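You operate a simulated robot arm through the tools that you are given. There is no shell and no other tool.

You are at the controls of a simulated two-armed robot. One attempt, no reset.

JOB
Turn the console knob to sample A6's shade, stand it in that number's ring and switch the lamp off.
Fine: shades 1 and 2 go in the green ring, 3 and 4 in the red; it is matched in the white ring with the lamp on. Set down upright: what you pick out.

Only the result counts: the job must be done as asked and must still hold three seconds after the hand-in. Knocking over, shifting, dropping, spilling or breaking anything else fails it.

ROBOT AND FRAMES
Two 7-joint arms with two-finger parallel grippers on one trunk that stands fixed in place. Base frame: the origin is at the foot of the trunk, x ahead of it, y to its left, z up; the work surface is at about z = 900. Lengths are in mm, angles in rad, forces in N, time in s.
The left shoulder is at [164, 171, 1108], the right one opposite. With the tool pointing down near the work surface each hand reaches from about 460 to 960 mm from the base axis, measured 20 degrees to its own side. Payload 4.4 kg a hand.
The TCP of each hand is the grasp point between the finger pads, 23 mm short of the fingertips. In the tool frame z runs along the fingers and y along their closing line. Largest opening 94 mm; finger width 38, thickness 10; the body of the gripper, 54 by 96 mm, starts 39 mm behind the TCP.
Orientation is that of the tool frame in the base frame, as [roll, pitch, yaw] about the fixed x, y, z axes, in that order (R = Rz(yaw) Ry(pitch) Rx(roll)). With the fingers straight down and closing along the base's y, the tool's x points along the base's -x, its y along +y and its z along -z.

CONTROLS
- The arms move only by the tool jog_arm. It takes "left_moves", "right_moves" or both (then of equal length, played together; a hand with none holds still); each is a list that holds one entry, the list of rows, each a list of 7 numbers: the turn, a rotation vector about the tool's x, y, z in rad, then the shift along the tool's x, y, z in mm, then the finger opening in mm, from 0 to 94. In form: [[[ax, ay, az, dx, dy, dz, hand], ...]]. A call has 1 to 20 rows; each row shifts and turns the commanded pose from where the row before left it, along the tool's axes as they then stand. Rows are played at 5 a second. More than 50 mm and 0.15 rad between two rows, or a gripper value outside its range, and nothing of the call is played. A pose out of reach is approached as far as the arm can. The call stops where the force on the tool passes 90 N (or 10 N more than at its start, if that is more) or the arm is blocked; 0.2 s more then pass. Each finger travels about 72 mm/s and halts on what it meets, pressing with about 31 N; the grip force reading is that of the motor and also rises with nothing between the fingers. The clock runs only during rows and for 0.2 s after the last one: add rows that do not move to give the fingers time. The reply holds the time, the measured pose of the TCP, the force on the tool along the base axes, the opening and the grip force, in the units named above and with some noise, with the torque about the TCP (base axes, N m) and any sound that the robot's microphone picked up, and new pictures: "pictures" is both (left out), scene, wrist or none (wrist: the cameras of the hands that moved).
- Cameras (640 x 400 px; columns grow to the right, rows downward): "scene" is now at [255, -71.9, 1264.3]; the picture's right is [-0.69, -0.72, 0.00], its down [-0.18, 0.17, -0.97] and it looks along [0.70, -0.67, -0.25] (base axes); focal length 214 px, centre (320, 200). "left" rides on the left gripper at [86, -16, -74] in its tool frame; the picture's right is [0.18, 0.98, 0.00], its down [-0.58, 0.11, -0.81] and it looks along [-0.79, 0.15, 0.59] (tool axes); focal length 243 px, centre (320, 200). "right" rides on the right gripper at [86, 16, -75] in its tool frame; the picture's right is [-0.18, 0.98, 0.00], its down [-0.58, -0.11, -0.81] and it looks along [-0.79, -0.15, 0.59] (tool axes); focal length 243 px, centre (320, 200). There is no depth. A picture from a camera that has moved, and an enlarged one, comes with that camera's place and axes in the base frame and with its lens. The place of the scene camera against the robot may be out by one fixed shift of up to 25 mm in any direction.
- lift_body(by): moves the trunk up (or, below 0, down) by that many mm; the arms and the scene camera ride with it, the base frame stays. It gives what a move gives, with no picture.
- pan_tilt(pan, tilt): turns the head with the scene camera to pan (to the left, within 1.396 rad either way) and tilt (down, from -0.506 to 1.204), counted from straight ahead of the robot (the tilt from the chest, where the trunk bows). It gives what a move gives, and a new picture of the scene camera.
- inspect(camera, box): a new picture of the part [left, top, right, bottom] of that camera's present view, enlarged. No time passes.
- job_done(): hands the job in; it is judged then, once.

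Nothing tells you positions but the pictures and the camera data. Unless the task says otherwise, let go and move clear before handing in.

The tools are called after "Call:" by a JSON object that holds its "op" and its "data". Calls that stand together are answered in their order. jog_arm: Moves the arms, as the interface text tells. Its arguments: {"type":"object","properties":{"left_moves":{"type":"array","items":{"type":"array","items":{"type":"array","items":{"type":"number"}}}},"right_moves":{"type":"array","items":{"type":"array","items":{"type":"array","items":{"type":"number"}}}},"pictures":{"type":"string","enum":["both","scene","wrist","none"]}},"required":[]} The other tools are called the same way: lift_body (by) moves the trunk up or down; pan_tilt (pan, tilt) turns the head that bears the scene camera; inspect (camera, box) takes an enlarged picture of a part of a camera's view; job_done () hands the job in.

At the start:

```text
t: 0.0
left_ee_pos: [455.3, -60.0, 1213.6]
left_orientation: [3.142, -0.002, 3.141]
left_ft_force: [-0.8, -0.2, -0.3]
left_torque: [0.0, 0.02, 0.01]
left_finger_gap: 93.9
left_grasp_force: 0.1
right_ee_pos: [310.2, -436.5, 1211.5]
right_orientation: [3.14, 0.0, -3.14]
right_ft_force: [-0.1, -0.6, -0.1]
right_torque: [0.02, 0.01, 0.02]
right_finger_gap: 94.1
right_grasp_force: 0.1
trunk travel left (down, up): [-125.0, 263.0]
head pan, tilt (commanded): [-0.766, 0.253]
```

scene: 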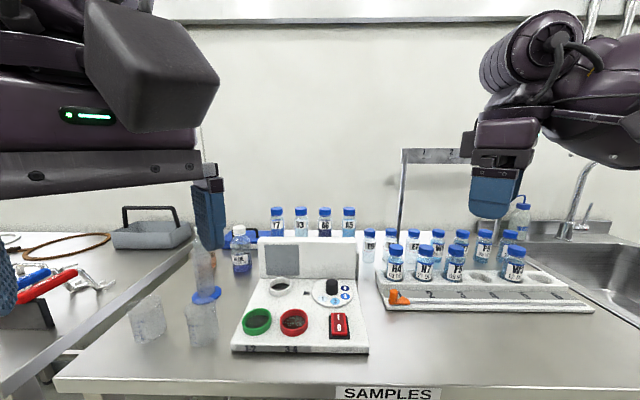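
right: 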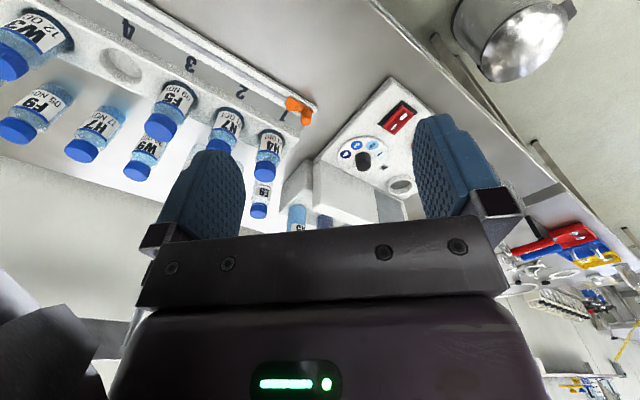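
left: 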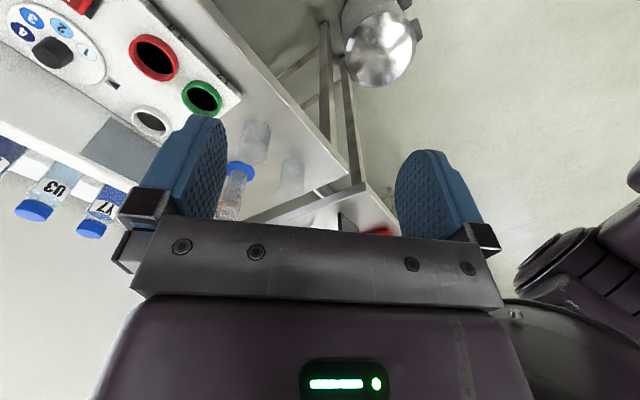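

I see a console with white, green and red rings, a knob and a lamp switch, plus a rack of labelled bottles and a few bottles behind the console. First I will enlarge the views to find A6 and read the console.

Call:
{"op": "inspect", "data": {"camera": "scene", "box": [350, 190, 610, 320]}}

Call:
{"op": "inspect", "data": {"camera": "scene", "box": [220, 190, 400, 360]}}

Call:
{"op": "inspect", "data": {"camera": "right", "box": [0, 0, 320, 240]}}

Call:
{"op": "inspect", "data": {"camera": "right", "box": [280, 60, 460, 240]}}

Call:
{"op": "inspect", "data": {"camera": "left", "box": [0, 0, 320, 250]}}

```text
2.46 times, centred on (480, 255) of scene
camera zoom: at [255.0, -71.9, 1264.3], right [-0.69, -0.72, 0.0], down [-0.18, 0.17, -0.97], along [0.7, -0.67, -0.25], focal length 528 px, centre (-74, 65)
```

zoom: 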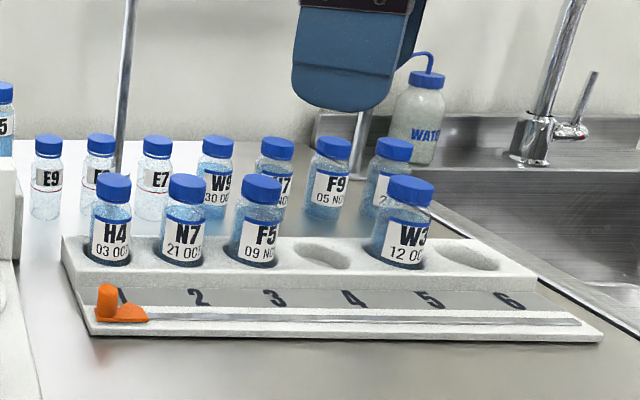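

```text
2.35 times, centred on (310, 275) of scene
camera zoom: at [255.0, -71.9, 1264.3], right [-0.69, -0.72, 0.0], down [-0.18, 0.17, -0.97], along [0.7, -0.67, -0.25], focal length 505 px, centre (344, 24)
```

zoom: 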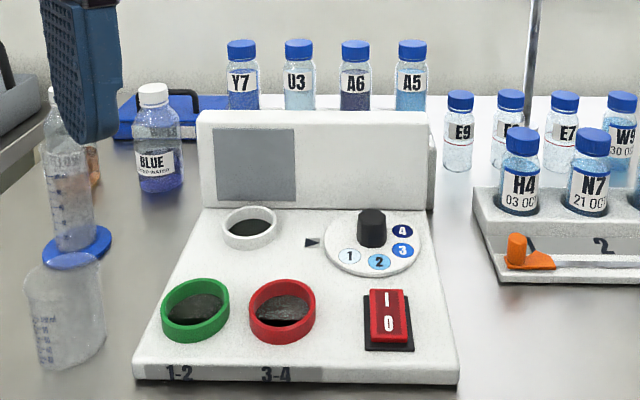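

```text
1.67 times, centred on (160, 120) of right
camera zoom: at [223.5, -420.5, 1286.8], right [0.18, 0.98, 0.0], down [0.58, -0.11, 0.81], along [0.79, -0.15, -0.59], focal length 404 px, centre (587, 333)
```

zoom: 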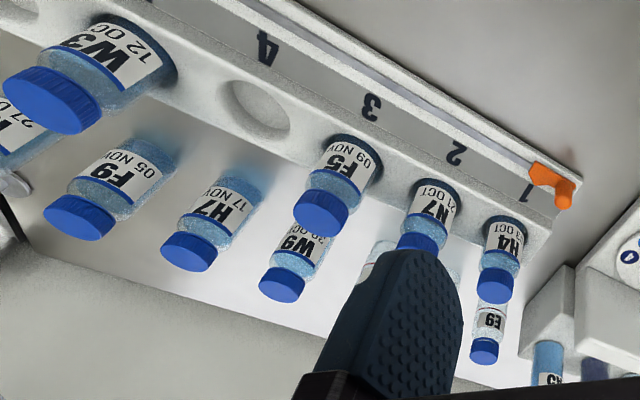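

```text
2.22 times, centred on (370, 150) of right
camera zoom: at [223.5, -420.5, 1286.8], right [0.18, 0.98, 0.0], down [0.58, -0.11, 0.81], along [0.79, -0.15, -0.59], focal length 539 px, centre (209, 311)
```

zoom: 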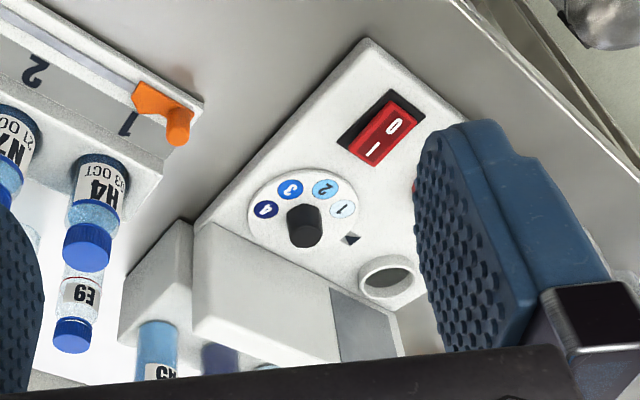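

```text
1.60 times, centred on (160, 125) of left
camera zoom: at [368.9, -77.2, 1289.4], right [-0.18, 0.98, 0.0], down [0.58, 0.11, 0.81], along [0.79, 0.15, -0.59], focal length 388 px, centre (576, 320)
```

zoom: 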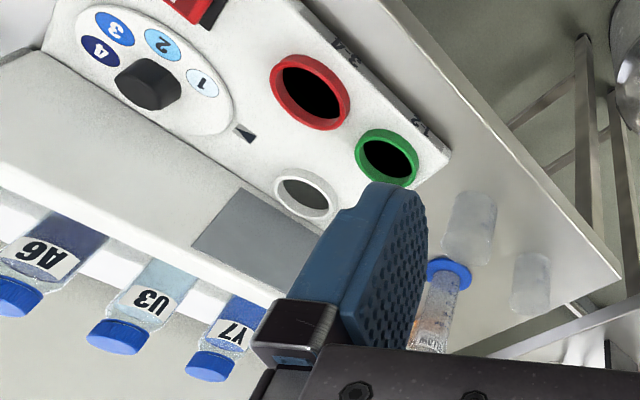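

I take A6 to be on a riser behind the console at about (760, -563), cap at about z 1045. The console is turned about 45 degrees, with the knob near (575, -400, 940), the white ring near (680, -318), the red near (564, -277) and the green near (617, -223). I will pull the left arm clear and turn the right hand for a better look.

Call:
{"op": "jog_arm", "data": {"left_moves": [[[0, 0, 0, 0, 45, 0, 94], [0, 0, 0, 0, 45, 0, 94], [0, 0, 0, 0, 45, 0, 94], [0, 0, 0, 0, 45, 0, 94], [0, 0, 0, 0, 45, 0, 94], [0, 0, 0, 0, 45, 0, 94]]], "right_moves": [[[0, 0, 0.131, 0, 0, 0, 94], [0, 0, 0.131, 0, 0, 0, 94], [0, 0, 0.131, 0, 0, 0, 94], [0, 0, 0.131, 0, 0, 0, 94], [0, 0, 0.131, 0, 0, 0, 94], [0, 0, 0.131, 0, 0, 0, 94]]], "pictures": "both"}}

```text
t: 1.4
left_ee_pos: [455.1, 209.3, 1214.7]
left_orientation: [-3.141, 0.0, 3.141]
left_ft_force: [-0.8, 0.0, 1.0]
left_torque: [-0.02, -0.04, 0.02]
left_finger_gap: 93.9
left_grasp_force: 0.0
right_ee_pos: [308.6, -435.1, 1213.4]
right_orientation: [3.14, 0.001, 2.352]
right_ft_force: [-0.2, 1.1, -0.1]
right_torque: [-0.01, 0.0, 0.0]
right_finger_gap: 94.0
right_grasp_force: 0.0
trunk travel left (down, up): [-125.0, 263.0]
head pan, tilt (commanded): [-0.766, 0.253]
camera scene: at [254.2, -71.2, 1264.7], right [-0.69, -0.72, 0.0], down [-0.18, 0.17, -0.97], along [0.7, -0.67, -0.25], focal length 214 px, centre (320, 200)
camera right: at [259.5, -363.3, 1287.4], right [0.83, 0.56, 0.0], down [0.33, -0.49, 0.81], along [0.45, -0.67, -0.59], focal length 243 px, centre (320, 200)
camera left: at [367.9, 193.6, 1289.6], right [-0.18, 0.98, 0.0], down [0.58, 0.11, 0.81], along [0.79, 0.15, -0.59], focal length 243 px, centre (320, 200)
```

scene: 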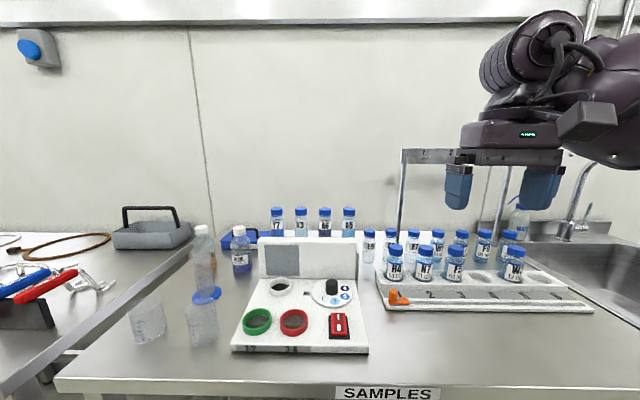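
right: 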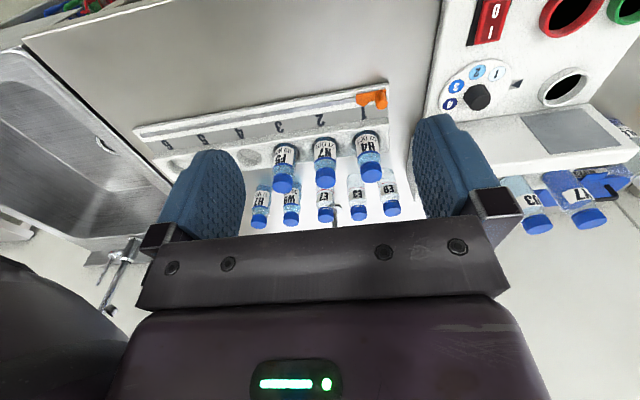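
left: 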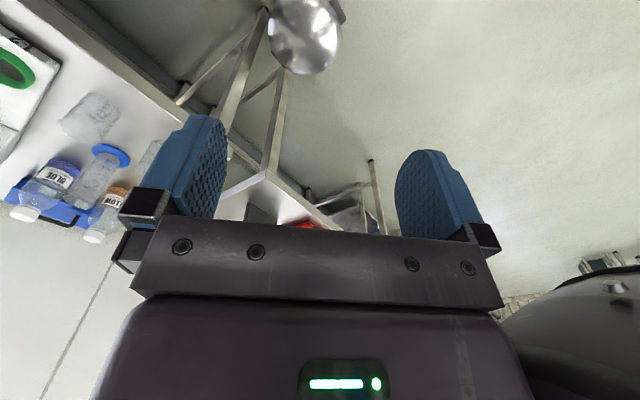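

The right camera now sees the console from behind the row, and there is a metal frame with two poles and a bar near the rack that I must avoid. I will enlarge both views.

Call:
{"op": "inspect", "data": {"camera": "scene", "box": [360, 120, 600, 270]}}

Call:
{"op": "inspect", "data": {"camera": "right", "box": [420, 0, 640, 240]}}

Call:
{"op": "inspect", "data": {"camera": "scene", "box": [230, 195, 370, 280]}}

Call:
{"op": "inspect", "data": {"camera": "right", "box": [240, 80, 420, 240]}}

```text
2.67 times, centred on (480, 195) of scene
camera zoom: at [254.2, -71.2, 1264.7], right [-0.69, -0.72, 0.0], down [-0.18, 0.17, -0.97], along [0.7, -0.67, -0.25], focal length 572 px, centre (-107, 213)
```

zoom: 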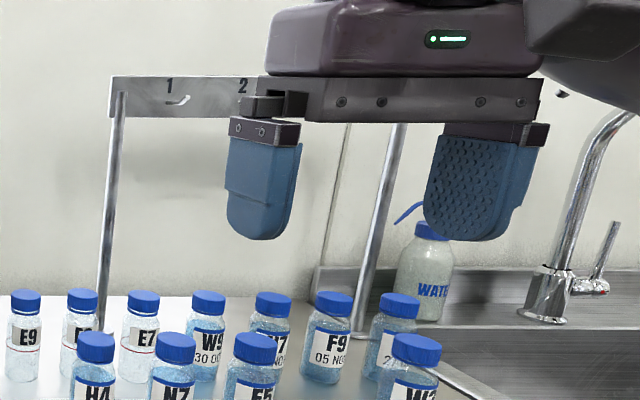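

```text
1.67 times, centred on (530, 120) of right
camera zoom: at [259.5, -363.3, 1287.4], right [0.83, 0.56, 0.0], down [0.33, -0.49, 0.81], along [0.45, -0.67, -0.59], focal length 404 px, centre (-30, 333)
```

zoom: 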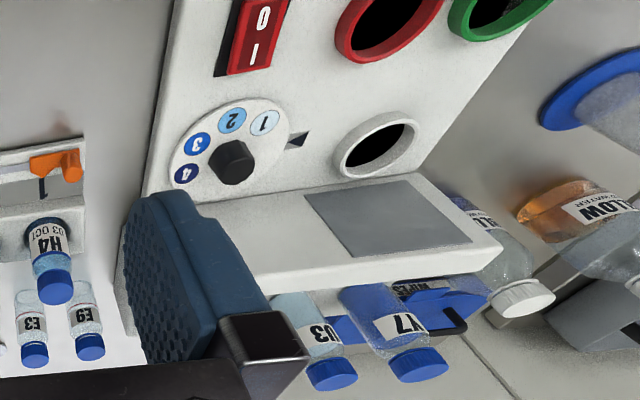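

```text
4.57 times, centred on (300, 238) of scene
camera zoom: at [254.2, -71.2, 1264.7], right [-0.69, -0.72, 0.0], down [-0.18, 0.17, -0.97], along [0.7, -0.67, -0.25], focal length 980 px, centre (411, 29)
```

zoom: 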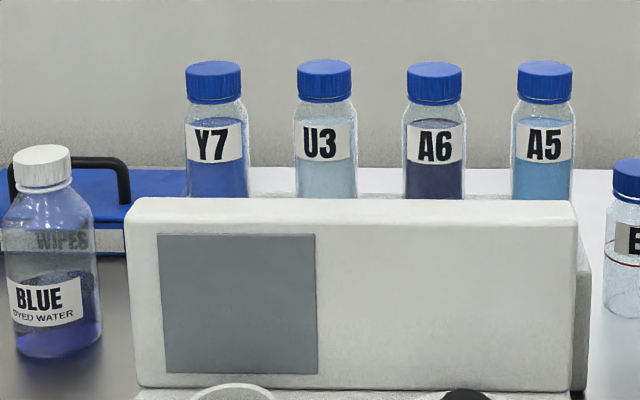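

```text
2.50 times, centred on (330, 160) of right
camera zoom: at [259.5, -363.3, 1287.4], right [0.83, 0.56, 0.0], down [0.33, -0.49, 0.81], along [0.45, -0.67, -0.59], focal length 606 px, centre (295, 300)
```

zoom: 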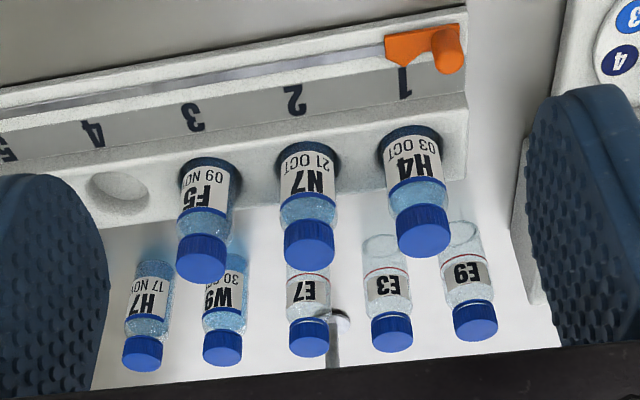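

Triangulating from the two wrist cameras puts A6's cap at about (696, -504), top z about 1086. The frame's left pole is about 280 mm away from it, near (613, -803). I will move the right hand most of the way, keeping it high, and look again.

Call:
{"op": "jog_arm", "data": {"right_moves": [[[0, 0, 0, -40, 28, -2, 94], [0, 0, 0, -40, 28, -2, 94], [0, 0, 0, -40, 28, -2, 94], [0, 0, 0, -40, 28, -2, 94], [0, 0, 0, -40, 28, -2, 94]]], "pictures": "both"}}

```text
t: 2.6
left_ee_pos: [456.2, 208.7, 1213.7]
left_orientation: [3.142, -0.001, 3.141]
left_ft_force: [-0.1, 0.8, 0.8]
left_torque: [-0.01, -0.03, -0.01]
left_finger_gap: 93.8
left_grasp_force: 0.1
right_ee_pos: [552.6, -478.4, 1222.0]
right_orientation: [-3.138, 0.0, 2.355]
right_ft_force: [0.4, 0.8, -0.1]
right_torque: [-0.02, 0.03, 0.02]
right_finger_gap: 94.1
right_grasp_force: 0.1
trunk travel left (down, up): [-125.0, 263.0]
head pan, tilt (commanded): [-0.766, 0.253]
camera scene: at [255.9, -71.6, 1263.9], right [-0.69, -0.72, 0.0], down [-0.18, 0.17, -0.97], along [0.7, -0.67, -0.25], focal length 214 px, centre (320, 200)
camera right: at [502.7, -405.9, 1296.1], right [0.83, 0.56, 0.0], down [0.34, -0.49, 0.81], along [0.45, -0.67, -0.59], focal length 243 px, centre (320, 200)
```

scene: 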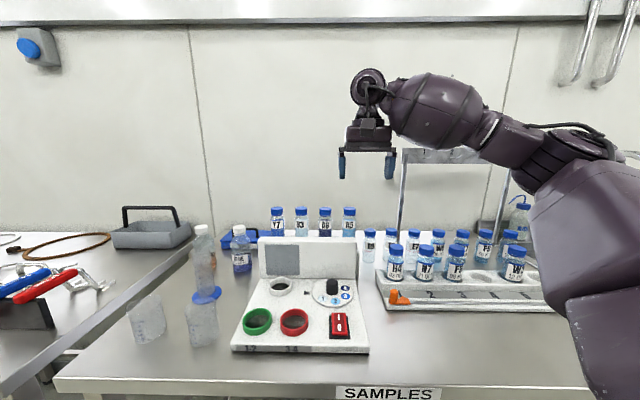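
right: 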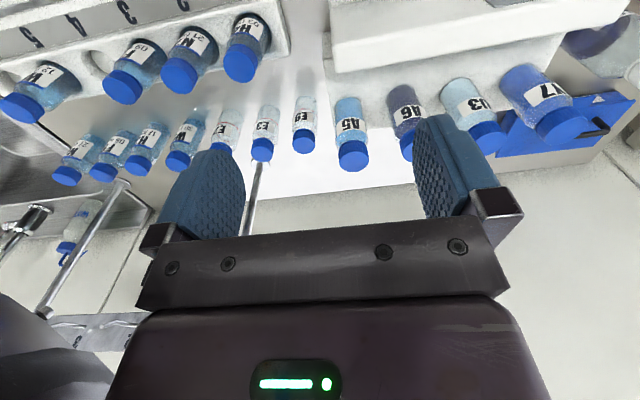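

The four bottles on the riser (A5, A6, U3, Y7) are now in plain view. I will enlarge them to fix A6's position and base height.

Call:
{"op": "inspect", "data": {"camera": "right", "box": [300, 0, 640, 190]}}

Call:
{"op": "inspect", "data": {"camera": "scene", "box": [320, 130, 440, 270]}}

```text
1.88 times, centred on (470, 95) of right
camera zoom: at [502.7, -405.9, 1296.1], right [0.83, 0.56, 0.0], down [0.34, -0.49, 0.81], along [0.45, -0.67, -0.59], focal length 457 px, centre (38, 398)
```

zoom: 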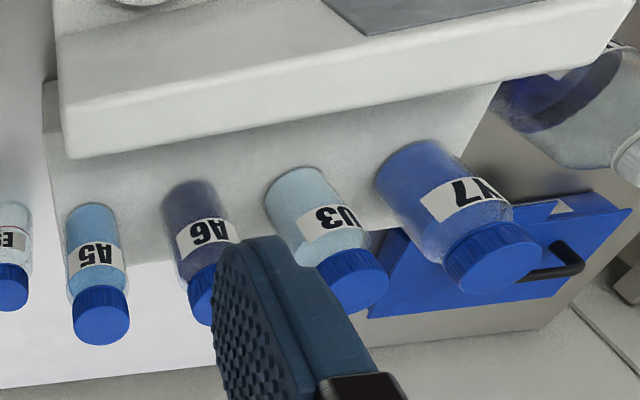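

```text
2.86 times, centred on (380, 200) of scene
camera zoom: at [255.9, -71.6, 1263.9], right [-0.69, -0.72, 0.0], down [-0.18, 0.17, -0.97], along [0.7, -0.67, -0.25], focal length 613 px, centre (149, 200)
```

zoom: 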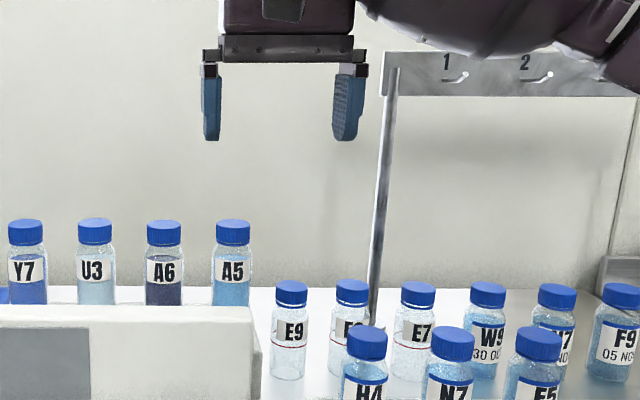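

A6 works out at about (700, -502), base near z 975 on the riser, cap top near 1086, neighbours about 73 mm either side. I will go above it with the fingers partly closed and check alignment.

Call:
{"op": "jog_arm", "data": {"right_moves": [[[0, 0, 0, -30, 21.8, 0, 80], [0, 0, 0, -30, 21.8, 0, 64], [0, 0, 0, -30, 21.8, 0, 64], [0, 0, 0, -30, 21.8, 0, 64], [0, 0, 0, 0, 0, 30, 64], [0, 0, 0, 0, 0, 20, 64], [0, 0, 0, 0, 0, 0, 64]]], "pictures": "both"}}

Call:
{"op": "inspect", "data": {"camera": "right", "box": [160, 0, 480, 200]}}

Call:
{"op": "inspect", "data": {"camera": "scene", "box": [250, 140, 400, 260]}}

```text
t: 4.2
left_ee_pos: [455.4, 208.1, 1214.6]
left_orientation: [3.141, 0.0, 3.141]
left_ft_force: [-0.8, -0.2, -1.2]
left_torque: [-0.01, 0.04, 0.0]
left_finger_gap: 94.0
left_grasp_force: 0.0
right_ee_pos: [697.7, -502.1, 1171.7]
right_orientation: [-3.141, 0.0, 2.356]
right_ft_force: [0.1, 0.6, 0.3]
right_torque: [0.0, 0.0, 0.02]
right_finger_gap: 63.9
right_grasp_force: 0.0
trunk travel left (down, up): [-125.0, 263.0]
head pan, tilt (commanded): [-0.766, 0.253]
camera scene: at [254.7, -71.9, 1264.5], right [-0.69, -0.72, 0.0], down [-0.18, 0.17, -0.97], along [0.7, -0.67, -0.25], focal length 214 px, centre (320, 200)
camera right: at [647.3, -430.1, 1246.6], right [0.83, 0.56, 0.0], down [0.33, -0.49, 0.81], along [0.46, -0.67, -0.59], focal length 243 px, centre (320, 200)
```

scene: 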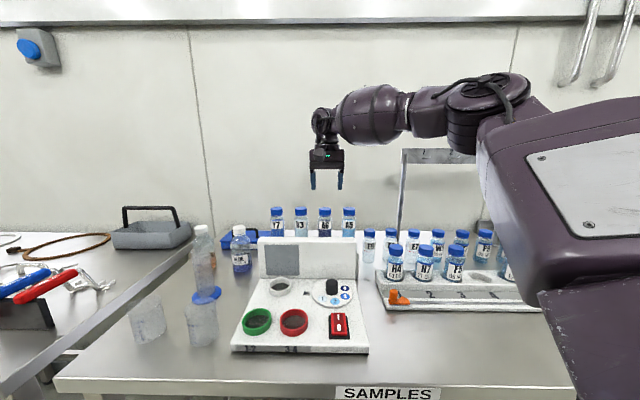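
right: 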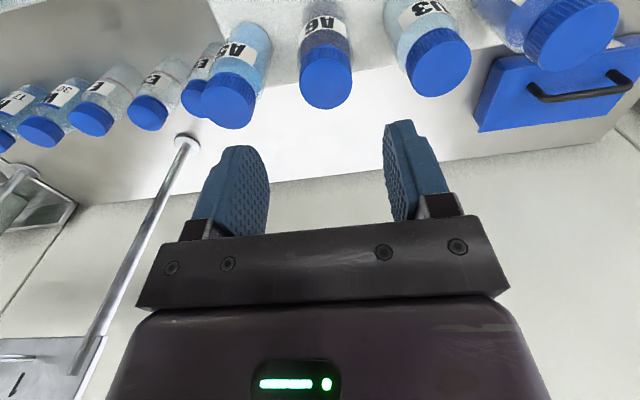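

```text
2.00 times, centred on (320, 100) of right
camera zoom: at [647.3, -430.1, 1246.6], right [0.83, 0.56, 0.0], down [0.33, -0.49, 0.81], along [0.46, -0.67, -0.59], focal length 485 px, centre (320, 400)
```

zoom: 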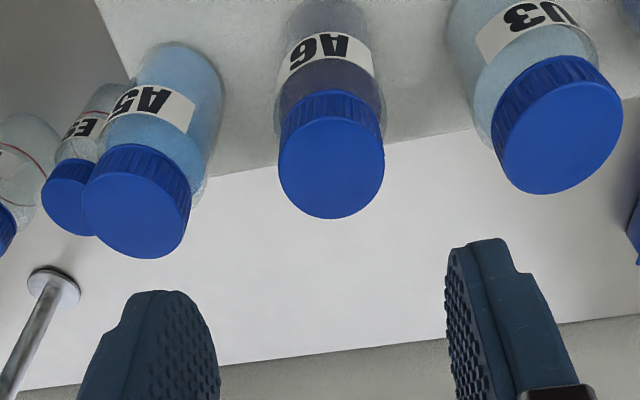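

```text
3.33 times, centred on (325, 200) of scene
camera zoom: at [254.7, -71.9, 1264.5], right [-0.69, -0.72, 0.0], down [-0.18, 0.17, -0.97], along [0.7, -0.67, -0.25], focal length 715 px, centre (303, 200)
```

zoom: 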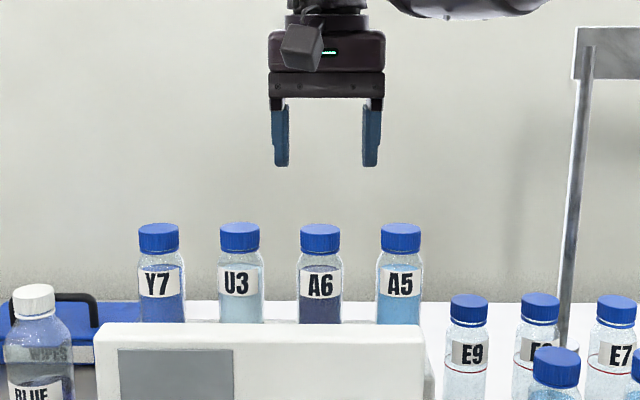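

The scene view shows the hand about 3–4 mm off to one side of A6. I will correct that and lower part of the way, then check again.

Call:
{"op": "jog_arm", "data": {"right_moves": [[[0, 0, 0, 0, 3.3, 15, 64], [0, 0, 0, 0, 0, 15, 64], [0, 0, 0, 0, 0, 12, 64], [0, 0, 0, 0, 0, 0, 64]]], "pictures": "none"}}

Call:
{"op": "inspect", "data": {"camera": "right", "box": [160, 0, 480, 200]}}

Call:
{"op": "inspect", "data": {"camera": "scene", "box": [285, 170, 365, 240]}}

```text
t: 5.2
left_ee_pos: [454.7, 208.4, 1213.9]
left_orientation: [3.141, -0.001, 3.141]
left_ft_force: [0.3, -1.1, -0.2]
left_torque: [0.03, -0.03, -0.01]
left_finger_gap: 93.7
left_grasp_force: 0.0
right_ee_pos: [698.5, -500.3, 1129.2]
right_orientation: [-3.141, 0.001, 2.358]
right_ft_force: [-0.5, 0.0, -0.3]
right_torque: [-0.02, -0.01, -0.01]
right_finger_gap: 63.9
right_grasp_force: 0.0
trunk travel left (down, up): [-125.0, 263.0]
head pan, tilt (commanded): [-0.766, 0.253]
```

```text
2.00 times, centred on (320, 100) of right
camera zoom: at [649.2, -427.9, 1204.5], right [0.83, 0.56, 0.0], down [0.33, -0.49, 0.81], along [0.46, -0.67, -0.59], focal length 485 px, centre (320, 400)
```

zoom: 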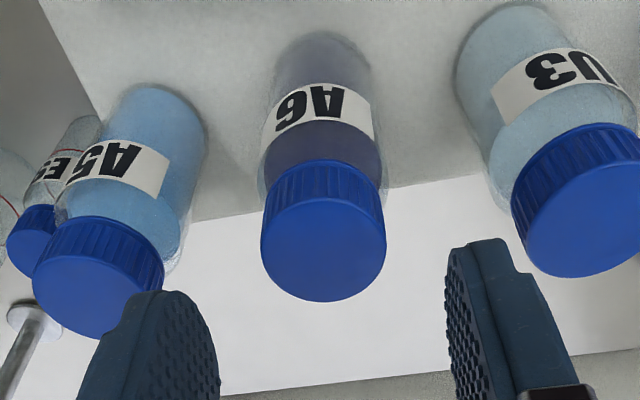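

```text
5.71 times, centred on (325, 205) of scene
camera zoom: at [254.9, -71.8, 1264.4], right [-0.69, -0.72, 0.0], down [-0.18, 0.17, -0.97], along [0.7, -0.67, -0.25], focal length 1226 px, centre (291, 171)
```

zoom: 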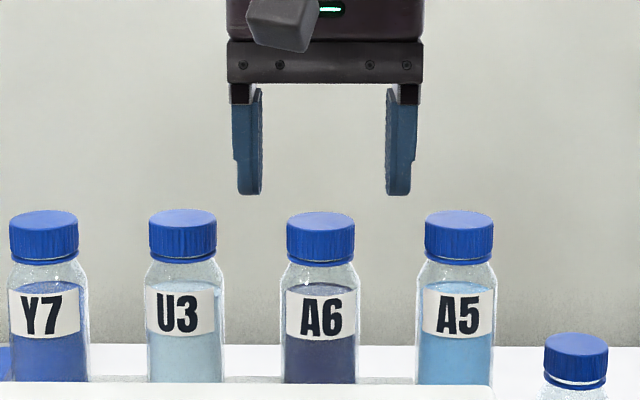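

The fingers straddle A6 with about 1.5 mm left to correct. I will lower to about 30 mm below the cap top and close on the body.

Call:
{"op": "jog_arm", "data": {"right_moves": [[[0, 0, 0, 0.8, 1.6, 15, 64], [0, 0, 0, 0, 0, 15, 64], [0, 0, 0, 0, 0, 15, 64], [0, 0, 0, 0, 0, 14, 64], [0, 0, 0, 0, 0, 12, 64], [0, 0, 0, 0, 0, 0, 64]]], "pictures": "both"}}

Call:
{"op": "inspect", "data": {"camera": "scene", "box": [285, 170, 365, 240]}}

```text
t: 6.6
left_ee_pos: [455.7, 209.6, 1213.3]
left_orientation: [-3.141, 0.001, 3.14]
left_ft_force: [0.9, -0.1, -0.1]
left_torque: [-0.01, 0.02, -0.01]
left_finger_gap: 94.0
left_grasp_force: 0.1
right_ee_pos: [699.7, -498.1, 1057.3]
right_orientation: [3.141, 0.0, 2.357]
right_ft_force: [0.6, -0.4, 0.1]
right_torque: [-0.04, 0.02, 0.01]
right_finger_gap: 64.0
right_grasp_force: 0.1
trunk travel left (down, up): [-125.0, 263.0]
head pan, tilt (commanded): [-0.766, 0.253]
camera scene: at [254.9, -71.8, 1264.4], right [-0.69, -0.72, 0.0], down [-0.18, 0.17, -0.97], along [0.7, -0.67, -0.25], focal length 214 px, centre (320, 200)
camera right: at [649.8, -425.8, 1133.1], right [0.83, 0.56, 0.0], down [0.33, -0.49, 0.81], along [0.46, -0.67, -0.59], focal length 243 px, centre (320, 200)
```

scene: 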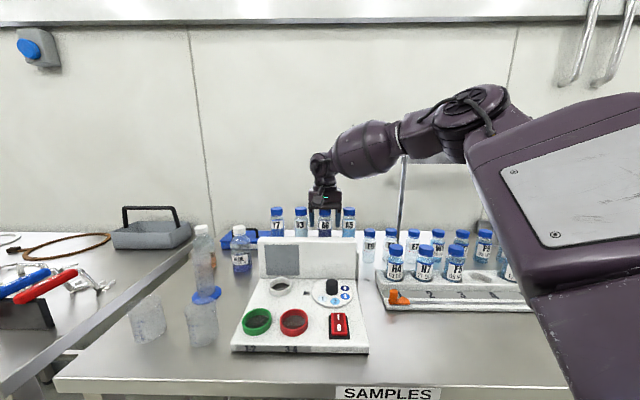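
right: 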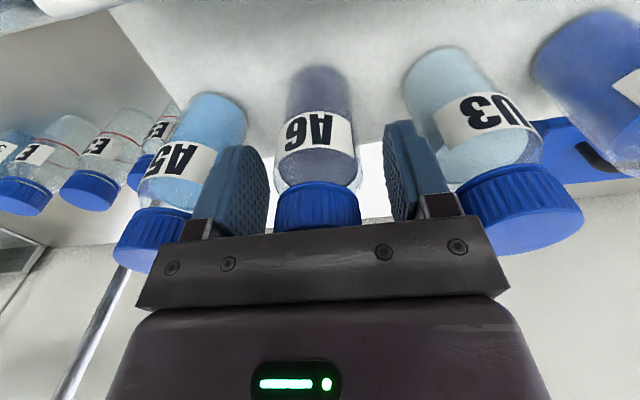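

```text
5.71 times, centred on (325, 205) of scene
camera zoom: at [254.9, -71.8, 1264.4], right [-0.69, -0.72, 0.0], down [-0.18, 0.17, -0.97], along [0.7, -0.67, -0.25], focal length 1226 px, centre (291, 171)
```

zoom: 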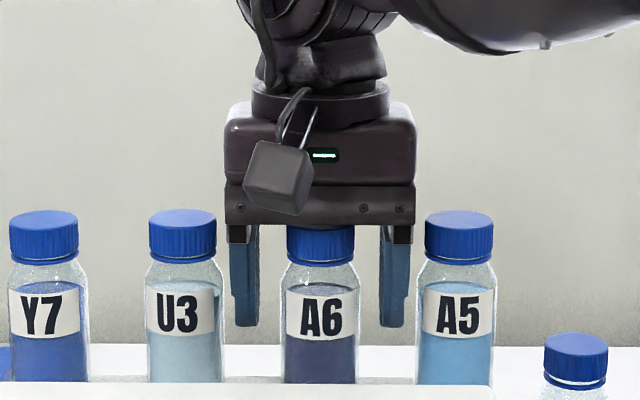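

The fingers are centred on A6 with the tips at mid-label and clear of the neighbours. I will close and then lift.

Call:
{"op": "jog_arm", "data": {"right_moves": [[[0, 0, 0, 0, 0, 0, 50], [0, 0, 0, 0, 0, 0, 40], [0, 0, 0, 0, 0, 0, 30], [0, 0, 0, 0, 0, 0, 30], [0, 0, 0, 0, 0, 0, 30]]], "pictures": "none"}}

Call:
{"op": "inspect", "data": {"camera": "scene", "box": [285, 170, 365, 240]}}

Call:
{"op": "inspect", "data": {"camera": "right", "box": [160, 0, 480, 240]}}

```text
t: 7.8
left_ee_pos: [455.1, 208.7, 1214.7]
left_orientation: [3.14, 0.0, -3.141]
left_ft_force: [-0.2, -0.5, 0.0]
left_torque: [-0.02, 0.01, -0.01]
left_finger_gap: 93.9
left_grasp_force: 0.1
right_ee_pos: [699.1, -497.9, 1058.4]
right_orientation: [-3.14, 0.0, 2.355]
right_ft_force: [0.4, 0.0, -0.5]
right_torque: [0.0, -0.01, -0.04]
right_finger_gap: 40.9
right_grasp_force: 30.7
trunk travel left (down, up): [-125.0, 263.0]
head pan, tilt (commanded): [-0.766, 0.253]
```

```text
5.71 times, centred on (325, 205) of scene
camera zoom: at [255.1, -71.9, 1264.3], right [-0.69, -0.72, 0.0], down [-0.18, 0.17, -0.97], along [0.7, -0.67, -0.25], focal length 1226 px, centre (291, 171)
```

zoom: 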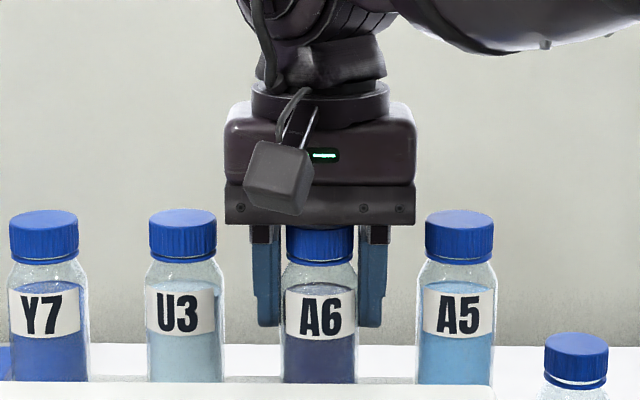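

```text
1.67 times, centred on (320, 120) of right
camera zoom: at [650.0, -425.9, 1132.9], right [0.83, 0.56, 0.0], down [0.33, -0.49, 0.81], along [0.45, -0.67, -0.59], focal length 404 px, centre (320, 333)
```

zoom: 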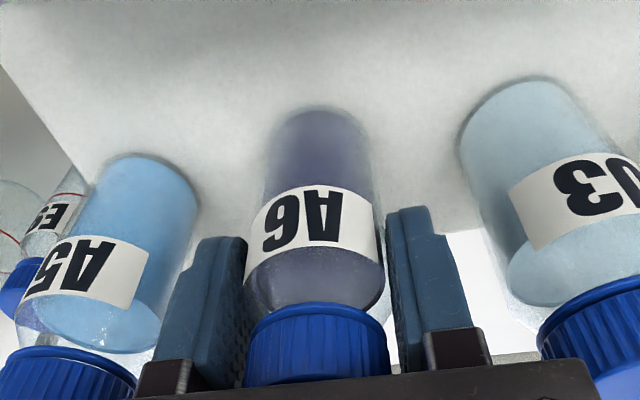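

A6 is gripped at 40.9 mm with 31 N. I will lift it straight up about 110 mm, clear of the riser and backboard.

Call:
{"op": "jog_arm", "data": {"right_moves": [[[0, 0, 0, 0, 0, -10, 30], [0, 0, 0, 0, 0, -20, 30], [0, 0, 0, 0, 0, -30, 30], [0, 0, 0, 0, 0, -30, 30], [0, 0, 0, 0, 0, -25, 30], [0, 0, 0, 0, 0, 0, 30]]], "pictures": "both"}}

Call:
{"op": "inspect", "data": {"camera": "scene", "box": [250, 150, 390, 280]}}

```text
t: 9.2
left_ee_pos: [456.4, 208.4, 1214.3]
left_orientation: [-3.142, 0.001, 3.141]
left_ft_force: [-0.1, -0.5, 0.3]
left_torque: [-0.03, -0.03, -0.03]
left_finger_gap: 93.8
left_grasp_force: 0.0
right_ee_pos: [700.5, -498.2, 1172.9]
right_orientation: [-3.14, -0.001, 2.356]
right_ft_force: [-0.5, -0.6, 0.4]
right_torque: [0.01, 0.01, -0.05]
right_finger_gap: 40.9
right_grasp_force: 31.1
trunk travel left (down, up): [-125.0, 263.0]
head pan, tilt (commanded): [-0.766, 0.253]
camera scene: at [255.5, -72.1, 1264.1], right [-0.69, -0.72, 0.0], down [-0.18, 0.17, -0.97], along [0.7, -0.67, -0.25], focal length 214 px, centre (320, 200)
camera right: at [650.2, -425.8, 1248.0], right [0.83, 0.56, 0.0], down [0.34, -0.49, 0.81], along [0.45, -0.67, -0.59], focal length 243 px, centre (320, 200)
```

scene: 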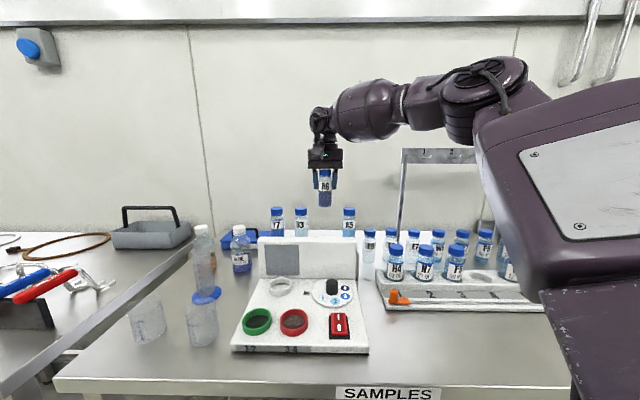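
right: 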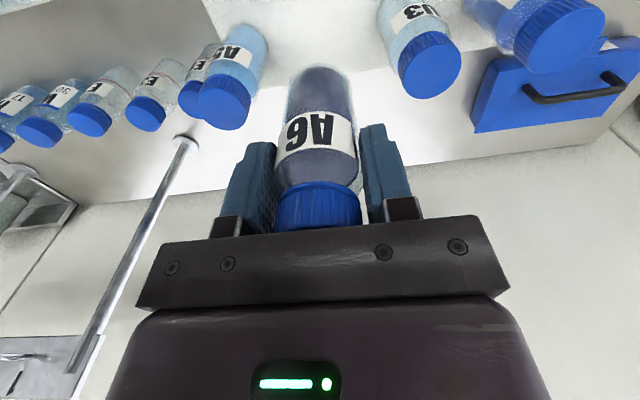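

```text
3.08 times, centred on (320, 215) of scene
camera zoom: at [255.5, -72.1, 1264.1], right [-0.69, -0.72, 0.0], down [-0.18, 0.17, -0.97], along [0.7, -0.67, -0.25], focal length 660 px, centre (320, 154)
```

zoom: 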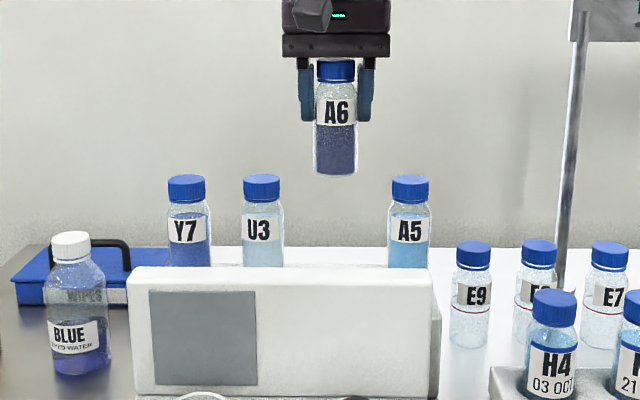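

A6 is in hand and hanging straight, its base about 78 mm below the TCP. I will carry it over the white ring, staying high.

Call:
{"op": "jog_arm", "data": {"right_moves": [[[0, 0, 0, 20, 0, -10, 30], [0, 0, 0, 35, 25, 0, 30], [0, 0, 0, 35, 30, 0, 30], [0, 0, 0, 35, 30, 0, 30], [0, 0, 0, 17, 28, 0, 30], [0, 0, 0, 0, 0, 0, 30]]], "pictures": "both"}}

Call:
{"op": "inspect", "data": {"camera": "scene", "box": [220, 150, 370, 360]}}

Call:
{"op": "inspect", "data": {"camera": "right", "box": [160, 0, 480, 200]}}

```text
t: 10.6
left_ee_pos: [454.6, 209.2, 1214.1]
left_orientation: [3.141, 0.0, 3.141]
left_ft_force: [-0.4, 0.1, -0.2]
left_torque: [-0.01, -0.02, -0.03]
left_finger_gap: 93.9
left_grasp_force: 0.1
right_ee_pos: [678.7, -318.2, 1185.1]
right_orientation: [-3.14, 0.0, 2.356]
right_ft_force: [-0.2, 0.0, -0.6]
right_torque: [0.01, -0.01, 0.0]
right_finger_gap: 41.0
right_grasp_force: 30.9
trunk travel left (down, up): [-125.0, 263.0]
head pan, tilt (commanded): [-0.766, 0.253]
camera scene: at [254.6, -71.6, 1264.5], right [-0.69, -0.72, 0.0], down [-0.18, 0.17, -0.97], along [0.7, -0.67, -0.25], focal length 214 px, centre (320, 200)
camera right: at [628.6, -245.3, 1259.1], right [0.83, 0.56, 0.0], down [0.33, -0.49, 0.81], along [0.45, -0.67, -0.59], focal length 243 px, centre (320, 200)
```

scene: 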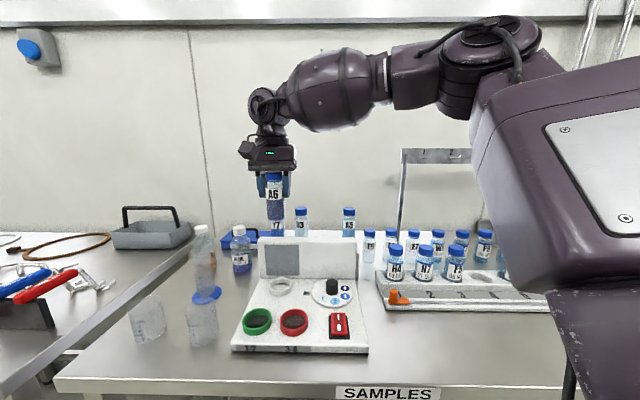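
right: 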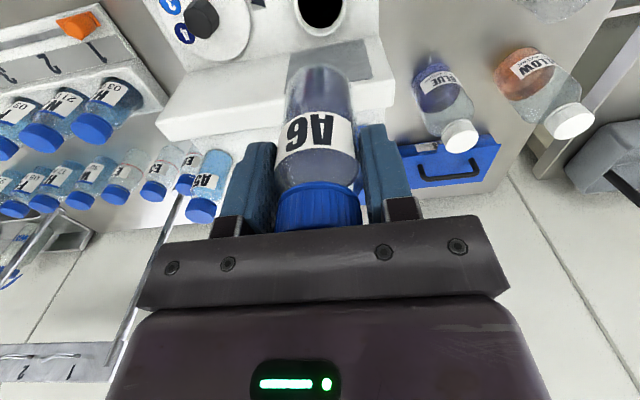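

```text
1.90 times, centred on (295, 255) of scene
camera zoom: at [254.6, -71.6, 1264.5], right [-0.69, -0.72, 0.0], down [-0.18, 0.17, -0.97], along [0.7, -0.67, -0.25], focal length 408 px, centre (368, 95)
```

zoom: 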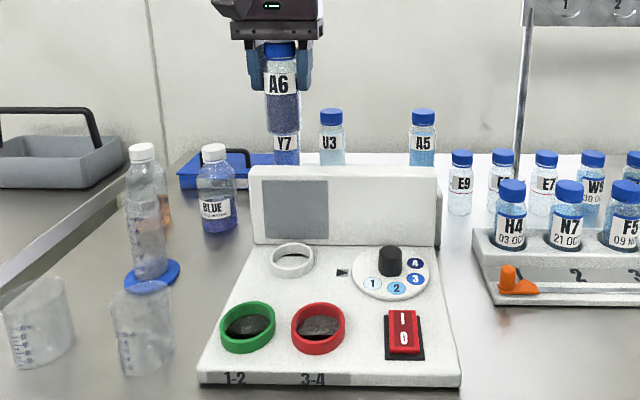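

```text
2.00 times, centred on (320, 100) of right
camera zoom: at [628.6, -245.3, 1259.1], right [0.83, 0.56, 0.0], down [0.33, -0.49, 0.81], along [0.45, -0.67, -0.59], focal length 485 px, centre (320, 400)
```

zoom: 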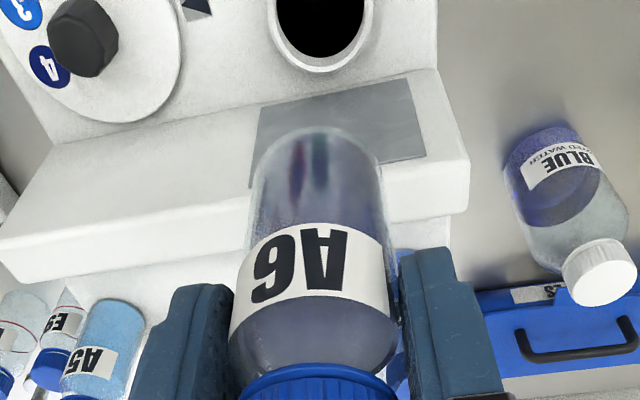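

The hand is over the white ring as estimated, at (679, -318). I will lower in stages to about 45 mm above the ring and check alignment from both cameras.

Call:
{"op": "jog_arm", "data": {"right_moves": [[[0, 0, 0, 0, 0, 30, 30], [0, 0, 0, 0, 0, 30, 30], [0, 0, 0, 0, 0, 30, 30], [0, 0, 0, 0, 0, 25, 30], [0, 0, 0, 0, 0, 15, 30], [0, 0, 0, 0, 0, 0, 30]]], "pictures": "both"}}

Call:
{"op": "inspect", "data": {"camera": "scene", "box": [230, 200, 340, 310]}}

Call:
{"op": "inspect", "data": {"camera": "right", "box": [220, 0, 420, 130]}}

```text
t: 12.0
left_ee_pos: [455.7, 209.1, 1214.9]
left_orientation: [-3.141, -0.003, 3.141]
left_ft_force: [0.6, 0.1, 1.1]
left_torque: [0.02, -0.01, 0.01]
left_finger_gap: 93.8
left_grasp_force: 0.1
right_ee_pos: [679.3, -318.1, 1052.8]
right_orientation: [-3.141, 0.0, 2.356]
right_ft_force: [0.4, -0.1, -0.2]
right_torque: [0.0, 0.0, 0.0]
right_finger_gap: 40.5
right_grasp_force: 31.4
trunk travel left (down, up): [-125.0, 263.0]
head pan, tilt (commanded): [-0.766, 0.253]
camera scene: at [254.9, -71.9, 1264.4], right [-0.69, -0.72, 0.0], down [-0.18, 0.17, -0.97], along [0.7, -0.67, -0.25], focal length 214 px, centre (320, 200)
camera right: at [628.8, -245.1, 1127.5], right [0.83, 0.56, 0.0], down [0.33, -0.49, 0.81], along [0.45, -0.67, -0.59], focal length 243 px, centre (320, 200)
```

scene: 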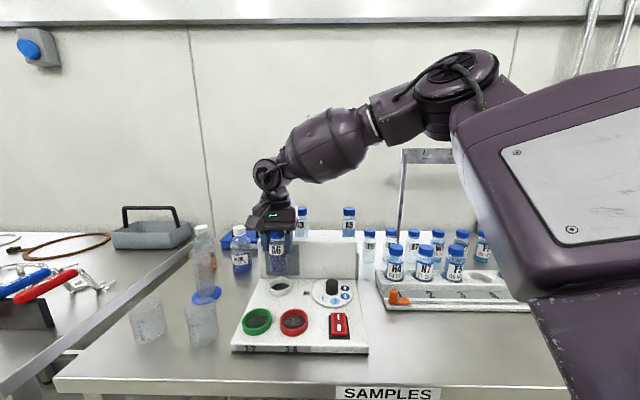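
right: 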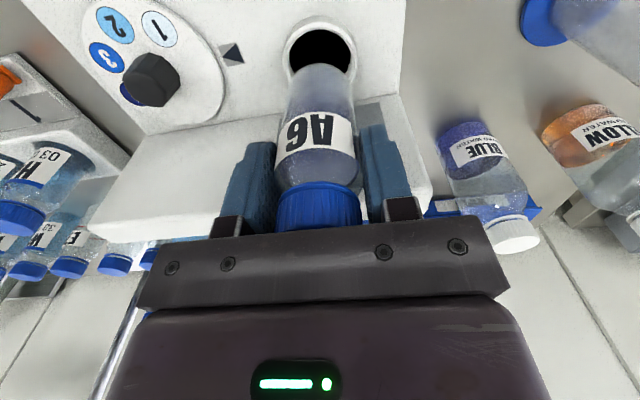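

```text
3.64 times, centred on (285, 255) of scene
camera zoom: at [254.9, -71.9, 1264.4], right [-0.69, -0.72, 0.0], down [-0.18, 0.17, -0.97], along [0.7, -0.67, -0.25], focal length 780 px, centre (447, 0)
```

zoom: 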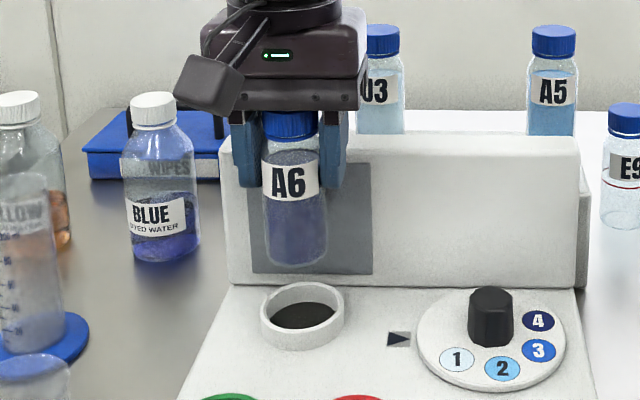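

```text
3.08 times, centred on (320, 65) of right
camera zoom: at [628.8, -245.1, 1127.5], right [0.83, 0.56, 0.0], down [0.33, -0.49, 0.81], along [0.45, -0.67, -0.59], focal length 746 px, centre (320, 615)
```

zoom: 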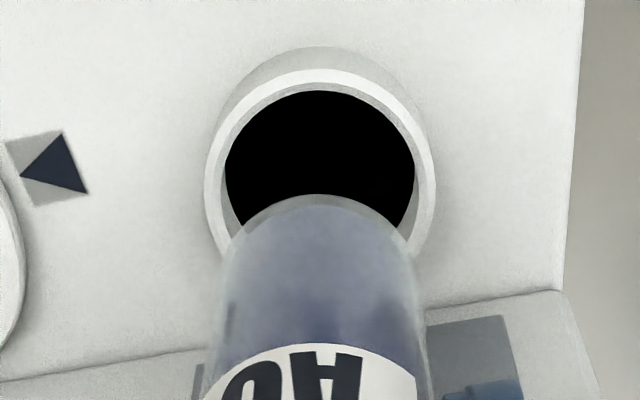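

The ring centre comes out at (679, -318), inner diameter about 51 mm against a 41 mm bottle, so A6 is well centred. I will lower to just inside the rim, then feel for the floor in small steps.

Call:
{"op": "jog_arm", "data": {"right_moves": [[[0, 0, 0, 0.8, -0.5, 15, 30], [0, 0, 0, 0, 0, 15, 30], [0, 0, 0, 0, 0, 10, 30], [0, 0, 0, 0, 0, 8, 30], [0, 0, 0, 0, 0, 0, 30]]], "pictures": "none"}}

Call:
{"op": "inspect", "data": {"camera": "scene", "box": [230, 200, 340, 310]}}

Call:
{"op": "inspect", "data": {"camera": "right", "box": [220, 0, 420, 130]}}

```text
t: 13.2
left_ee_pos: [455.5, 208.2, 1213.8]
left_orientation: [-3.142, 0.001, 3.141]
left_ft_force: [0.1, -0.5, 0.1]
left_torque: [-0.02, -0.01, -0.01]
left_finger_gap: 93.9
left_grasp_force: 0.1
right_ee_pos: [678.1, -317.9, 1005.2]
right_orientation: [3.14, 0.001, 2.357]
right_ft_force: [-0.9, 0.4, -0.7]
right_torque: [-0.02, 0.01, 0.03]
right_finger_gap: 41.1
right_grasp_force: 31.1
trunk travel left (down, up): [-125.0, 263.0]
head pan, tilt (commanded): [-0.766, 0.253]
```

```text
3.64 times, centred on (285, 255) of scene
camera zoom: at [254.9, -71.9, 1264.4], right [-0.69, -0.72, 0.0], down [-0.18, 0.17, -0.97], along [0.7, -0.67, -0.25], focal length 780 px, centre (447, 0)
```

zoom: 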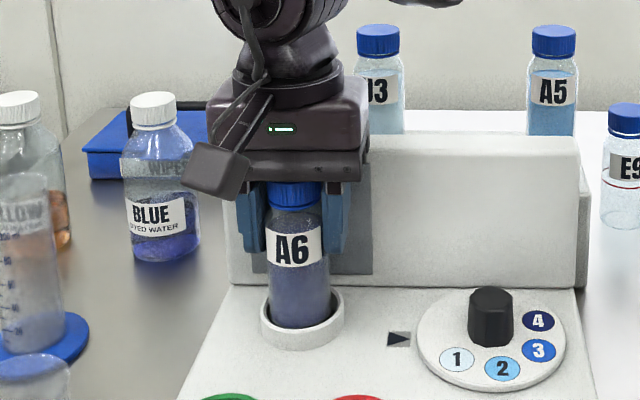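

```text
3.08 times, centred on (320, 65) of right
camera zoom: at [628.5, -244.8, 1080.1], right [0.83, 0.56, 0.0], down [0.33, -0.49, 0.81], along [0.46, -0.67, -0.59], focal length 746 px, centre (320, 615)
```

zoom: 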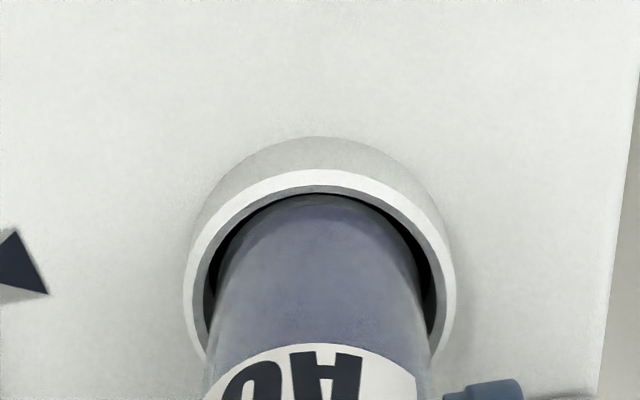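

A6 is entering the white ring with no contact force. I will continue down in small steps to find the floor.

Call:
{"op": "jog_arm", "data": {"right_moves": [[[0, 0, 0, 0, 0, 3, 30], [0, 0, 0, 0, 0, 3, 30], [0, 0, 0, 0, 0, 2, 30], [0, 0, 0, 0, 0, 0, 30]]], "pictures": "none"}}

Call:
{"op": "inspect", "data": {"camera": "scene", "box": [250, 240, 310, 300]}}

```text
t: 14.2
left_ee_pos: [456.0, 208.3, 1212.9]
left_orientation: [3.141, 0.0, -3.141]
left_ft_force: [-0.6, -0.4, 0.5]
left_torque: [0.02, -0.01, 0.0]
left_finger_gap: 94.2
left_grasp_force: 0.1
right_ee_pos: [677.8, -318.1, 996.7]
right_orientation: [-3.141, 0.0, 2.356]
right_ft_force: [0.4, 0.1, -0.6]
right_torque: [0.0, 0.03, 0.01]
right_finger_gap: 41.0
right_grasp_force: 31.0
trunk travel left (down, up): [-125.0, 263.0]
head pan, tilt (commanded): [-0.766, 0.253]
```

```text
6.67 times, centred on (280, 270) of scene
camera zoom: at [255.1, -71.9, 1264.3], right [-0.69, -0.72, 0.0], down [-0.18, 0.17, -0.97], along [0.7, -0.67, -0.25], focal length 1430 px, centre (587, -267)
```

zoom: 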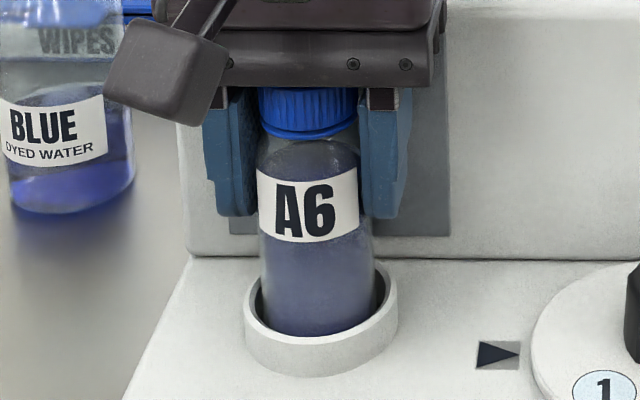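

The bottle is inside the rim and still free. I will keep lowering by small steps.

Call:
{"op": "jog_arm", "data": {"right_moves": [[[0, 0, 0, 0, 0, 2, 30], [0, 0, 0, 0, 0, 2, 30], [0, 0, 0, 0, 0, 2, 30], [0, 0, 0, 0, 0, 0, 30]]], "pictures": "none"}}

```text
t: 15.2
left_ee_pos: [452.6, 208.8, 1216.4]
left_orientation: [-3.14, 0.003, 3.141]
left_ft_force: [0.2, -0.3, 0.1]
left_torque: [0.01, -0.01, 0.02]
left_finger_gap: 94.1
left_grasp_force: 0.0
right_ee_pos: [676.4, -317.7, 996.6]
right_orientation: [3.138, 0.005, 2.356]
right_ft_force: [1.7, -6.5, 30.3]
right_torque: [-0.35, 0.32, -0.04]
right_finger_gap: 41.3
right_grasp_force: 30.7
trunk travel left (down, up): [-125.0, 263.0]
head pan, tilt (commanded): [-0.766, 0.253]
```

The tool force shows contact at TCP z 996.6, so the bottle is on the floor of the ring. I will back the command off by about 5 mm so the push is gone, and check before releasing.

Call:
{"op": "jog_arm", "data": {"right_moves": [[[0, 0, 0, 0, 0, -3, 30], [0, 0, 0, 0, 0, -2, 30], [0, 0, 0, 0, 0, 0, 30]]], "pictures": "none"}}

Call:
{"op": "inspect", "data": {"camera": "scene", "box": [250, 240, 310, 300]}}

Call:
{"op": "inspect", "data": {"camera": "right", "box": [220, 0, 420, 130]}}

```text
t: 16.0
left_ee_pos: [454.7, 208.5, 1214.1]
left_orientation: [3.141, 0.002, 3.141]
left_ft_force: [-0.4, 0.0, 0.0]
left_torque: [-0.02, -0.03, -0.04]
left_finger_gap: 93.9
left_grasp_force: 0.1
right_ee_pos: [677.3, -316.4, 995.5]
right_orientation: [-3.138, -0.001, 2.355]
right_ft_force: [4.3, -0.1, 9.8]
right_torque: [0.1, -0.3, -0.08]
right_finger_gap: 40.8
right_grasp_force: 31.1
trunk travel left (down, up): [-125.0, 263.0]
head pan, tilt (commanded): [-0.766, 0.253]
```

```text
6.67 times, centred on (280, 270) of scene
camera zoom: at [255.0, -71.5, 1264.0], right [-0.69, -0.72, 0.0], down [-0.18, 0.17, -0.97], along [0.7, -0.67, -0.25], focal length 1430 px, centre (587, -267)
```

zoom: 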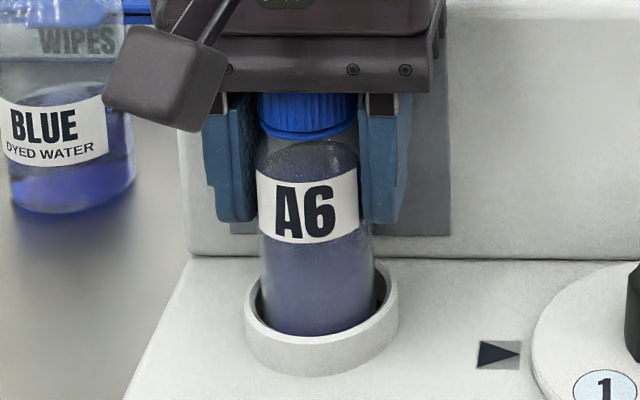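

```text
3.08 times, centred on (320, 65) of right
camera zoom: at [628.1, -244.6, 1070.4], right [0.83, 0.56, 0.0], down [0.34, -0.49, 0.81], along [0.45, -0.67, -0.59], focal length 746 px, centre (320, 615)
```

zoom: 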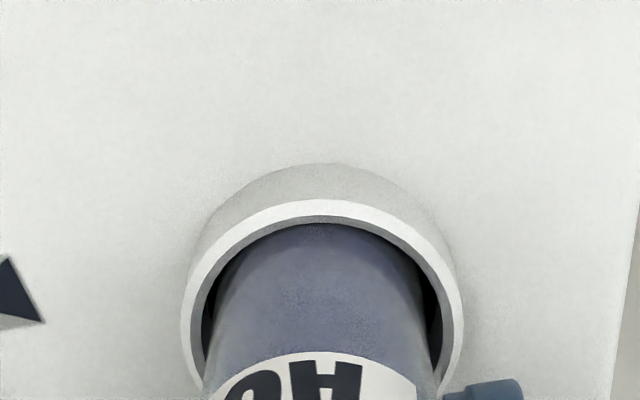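

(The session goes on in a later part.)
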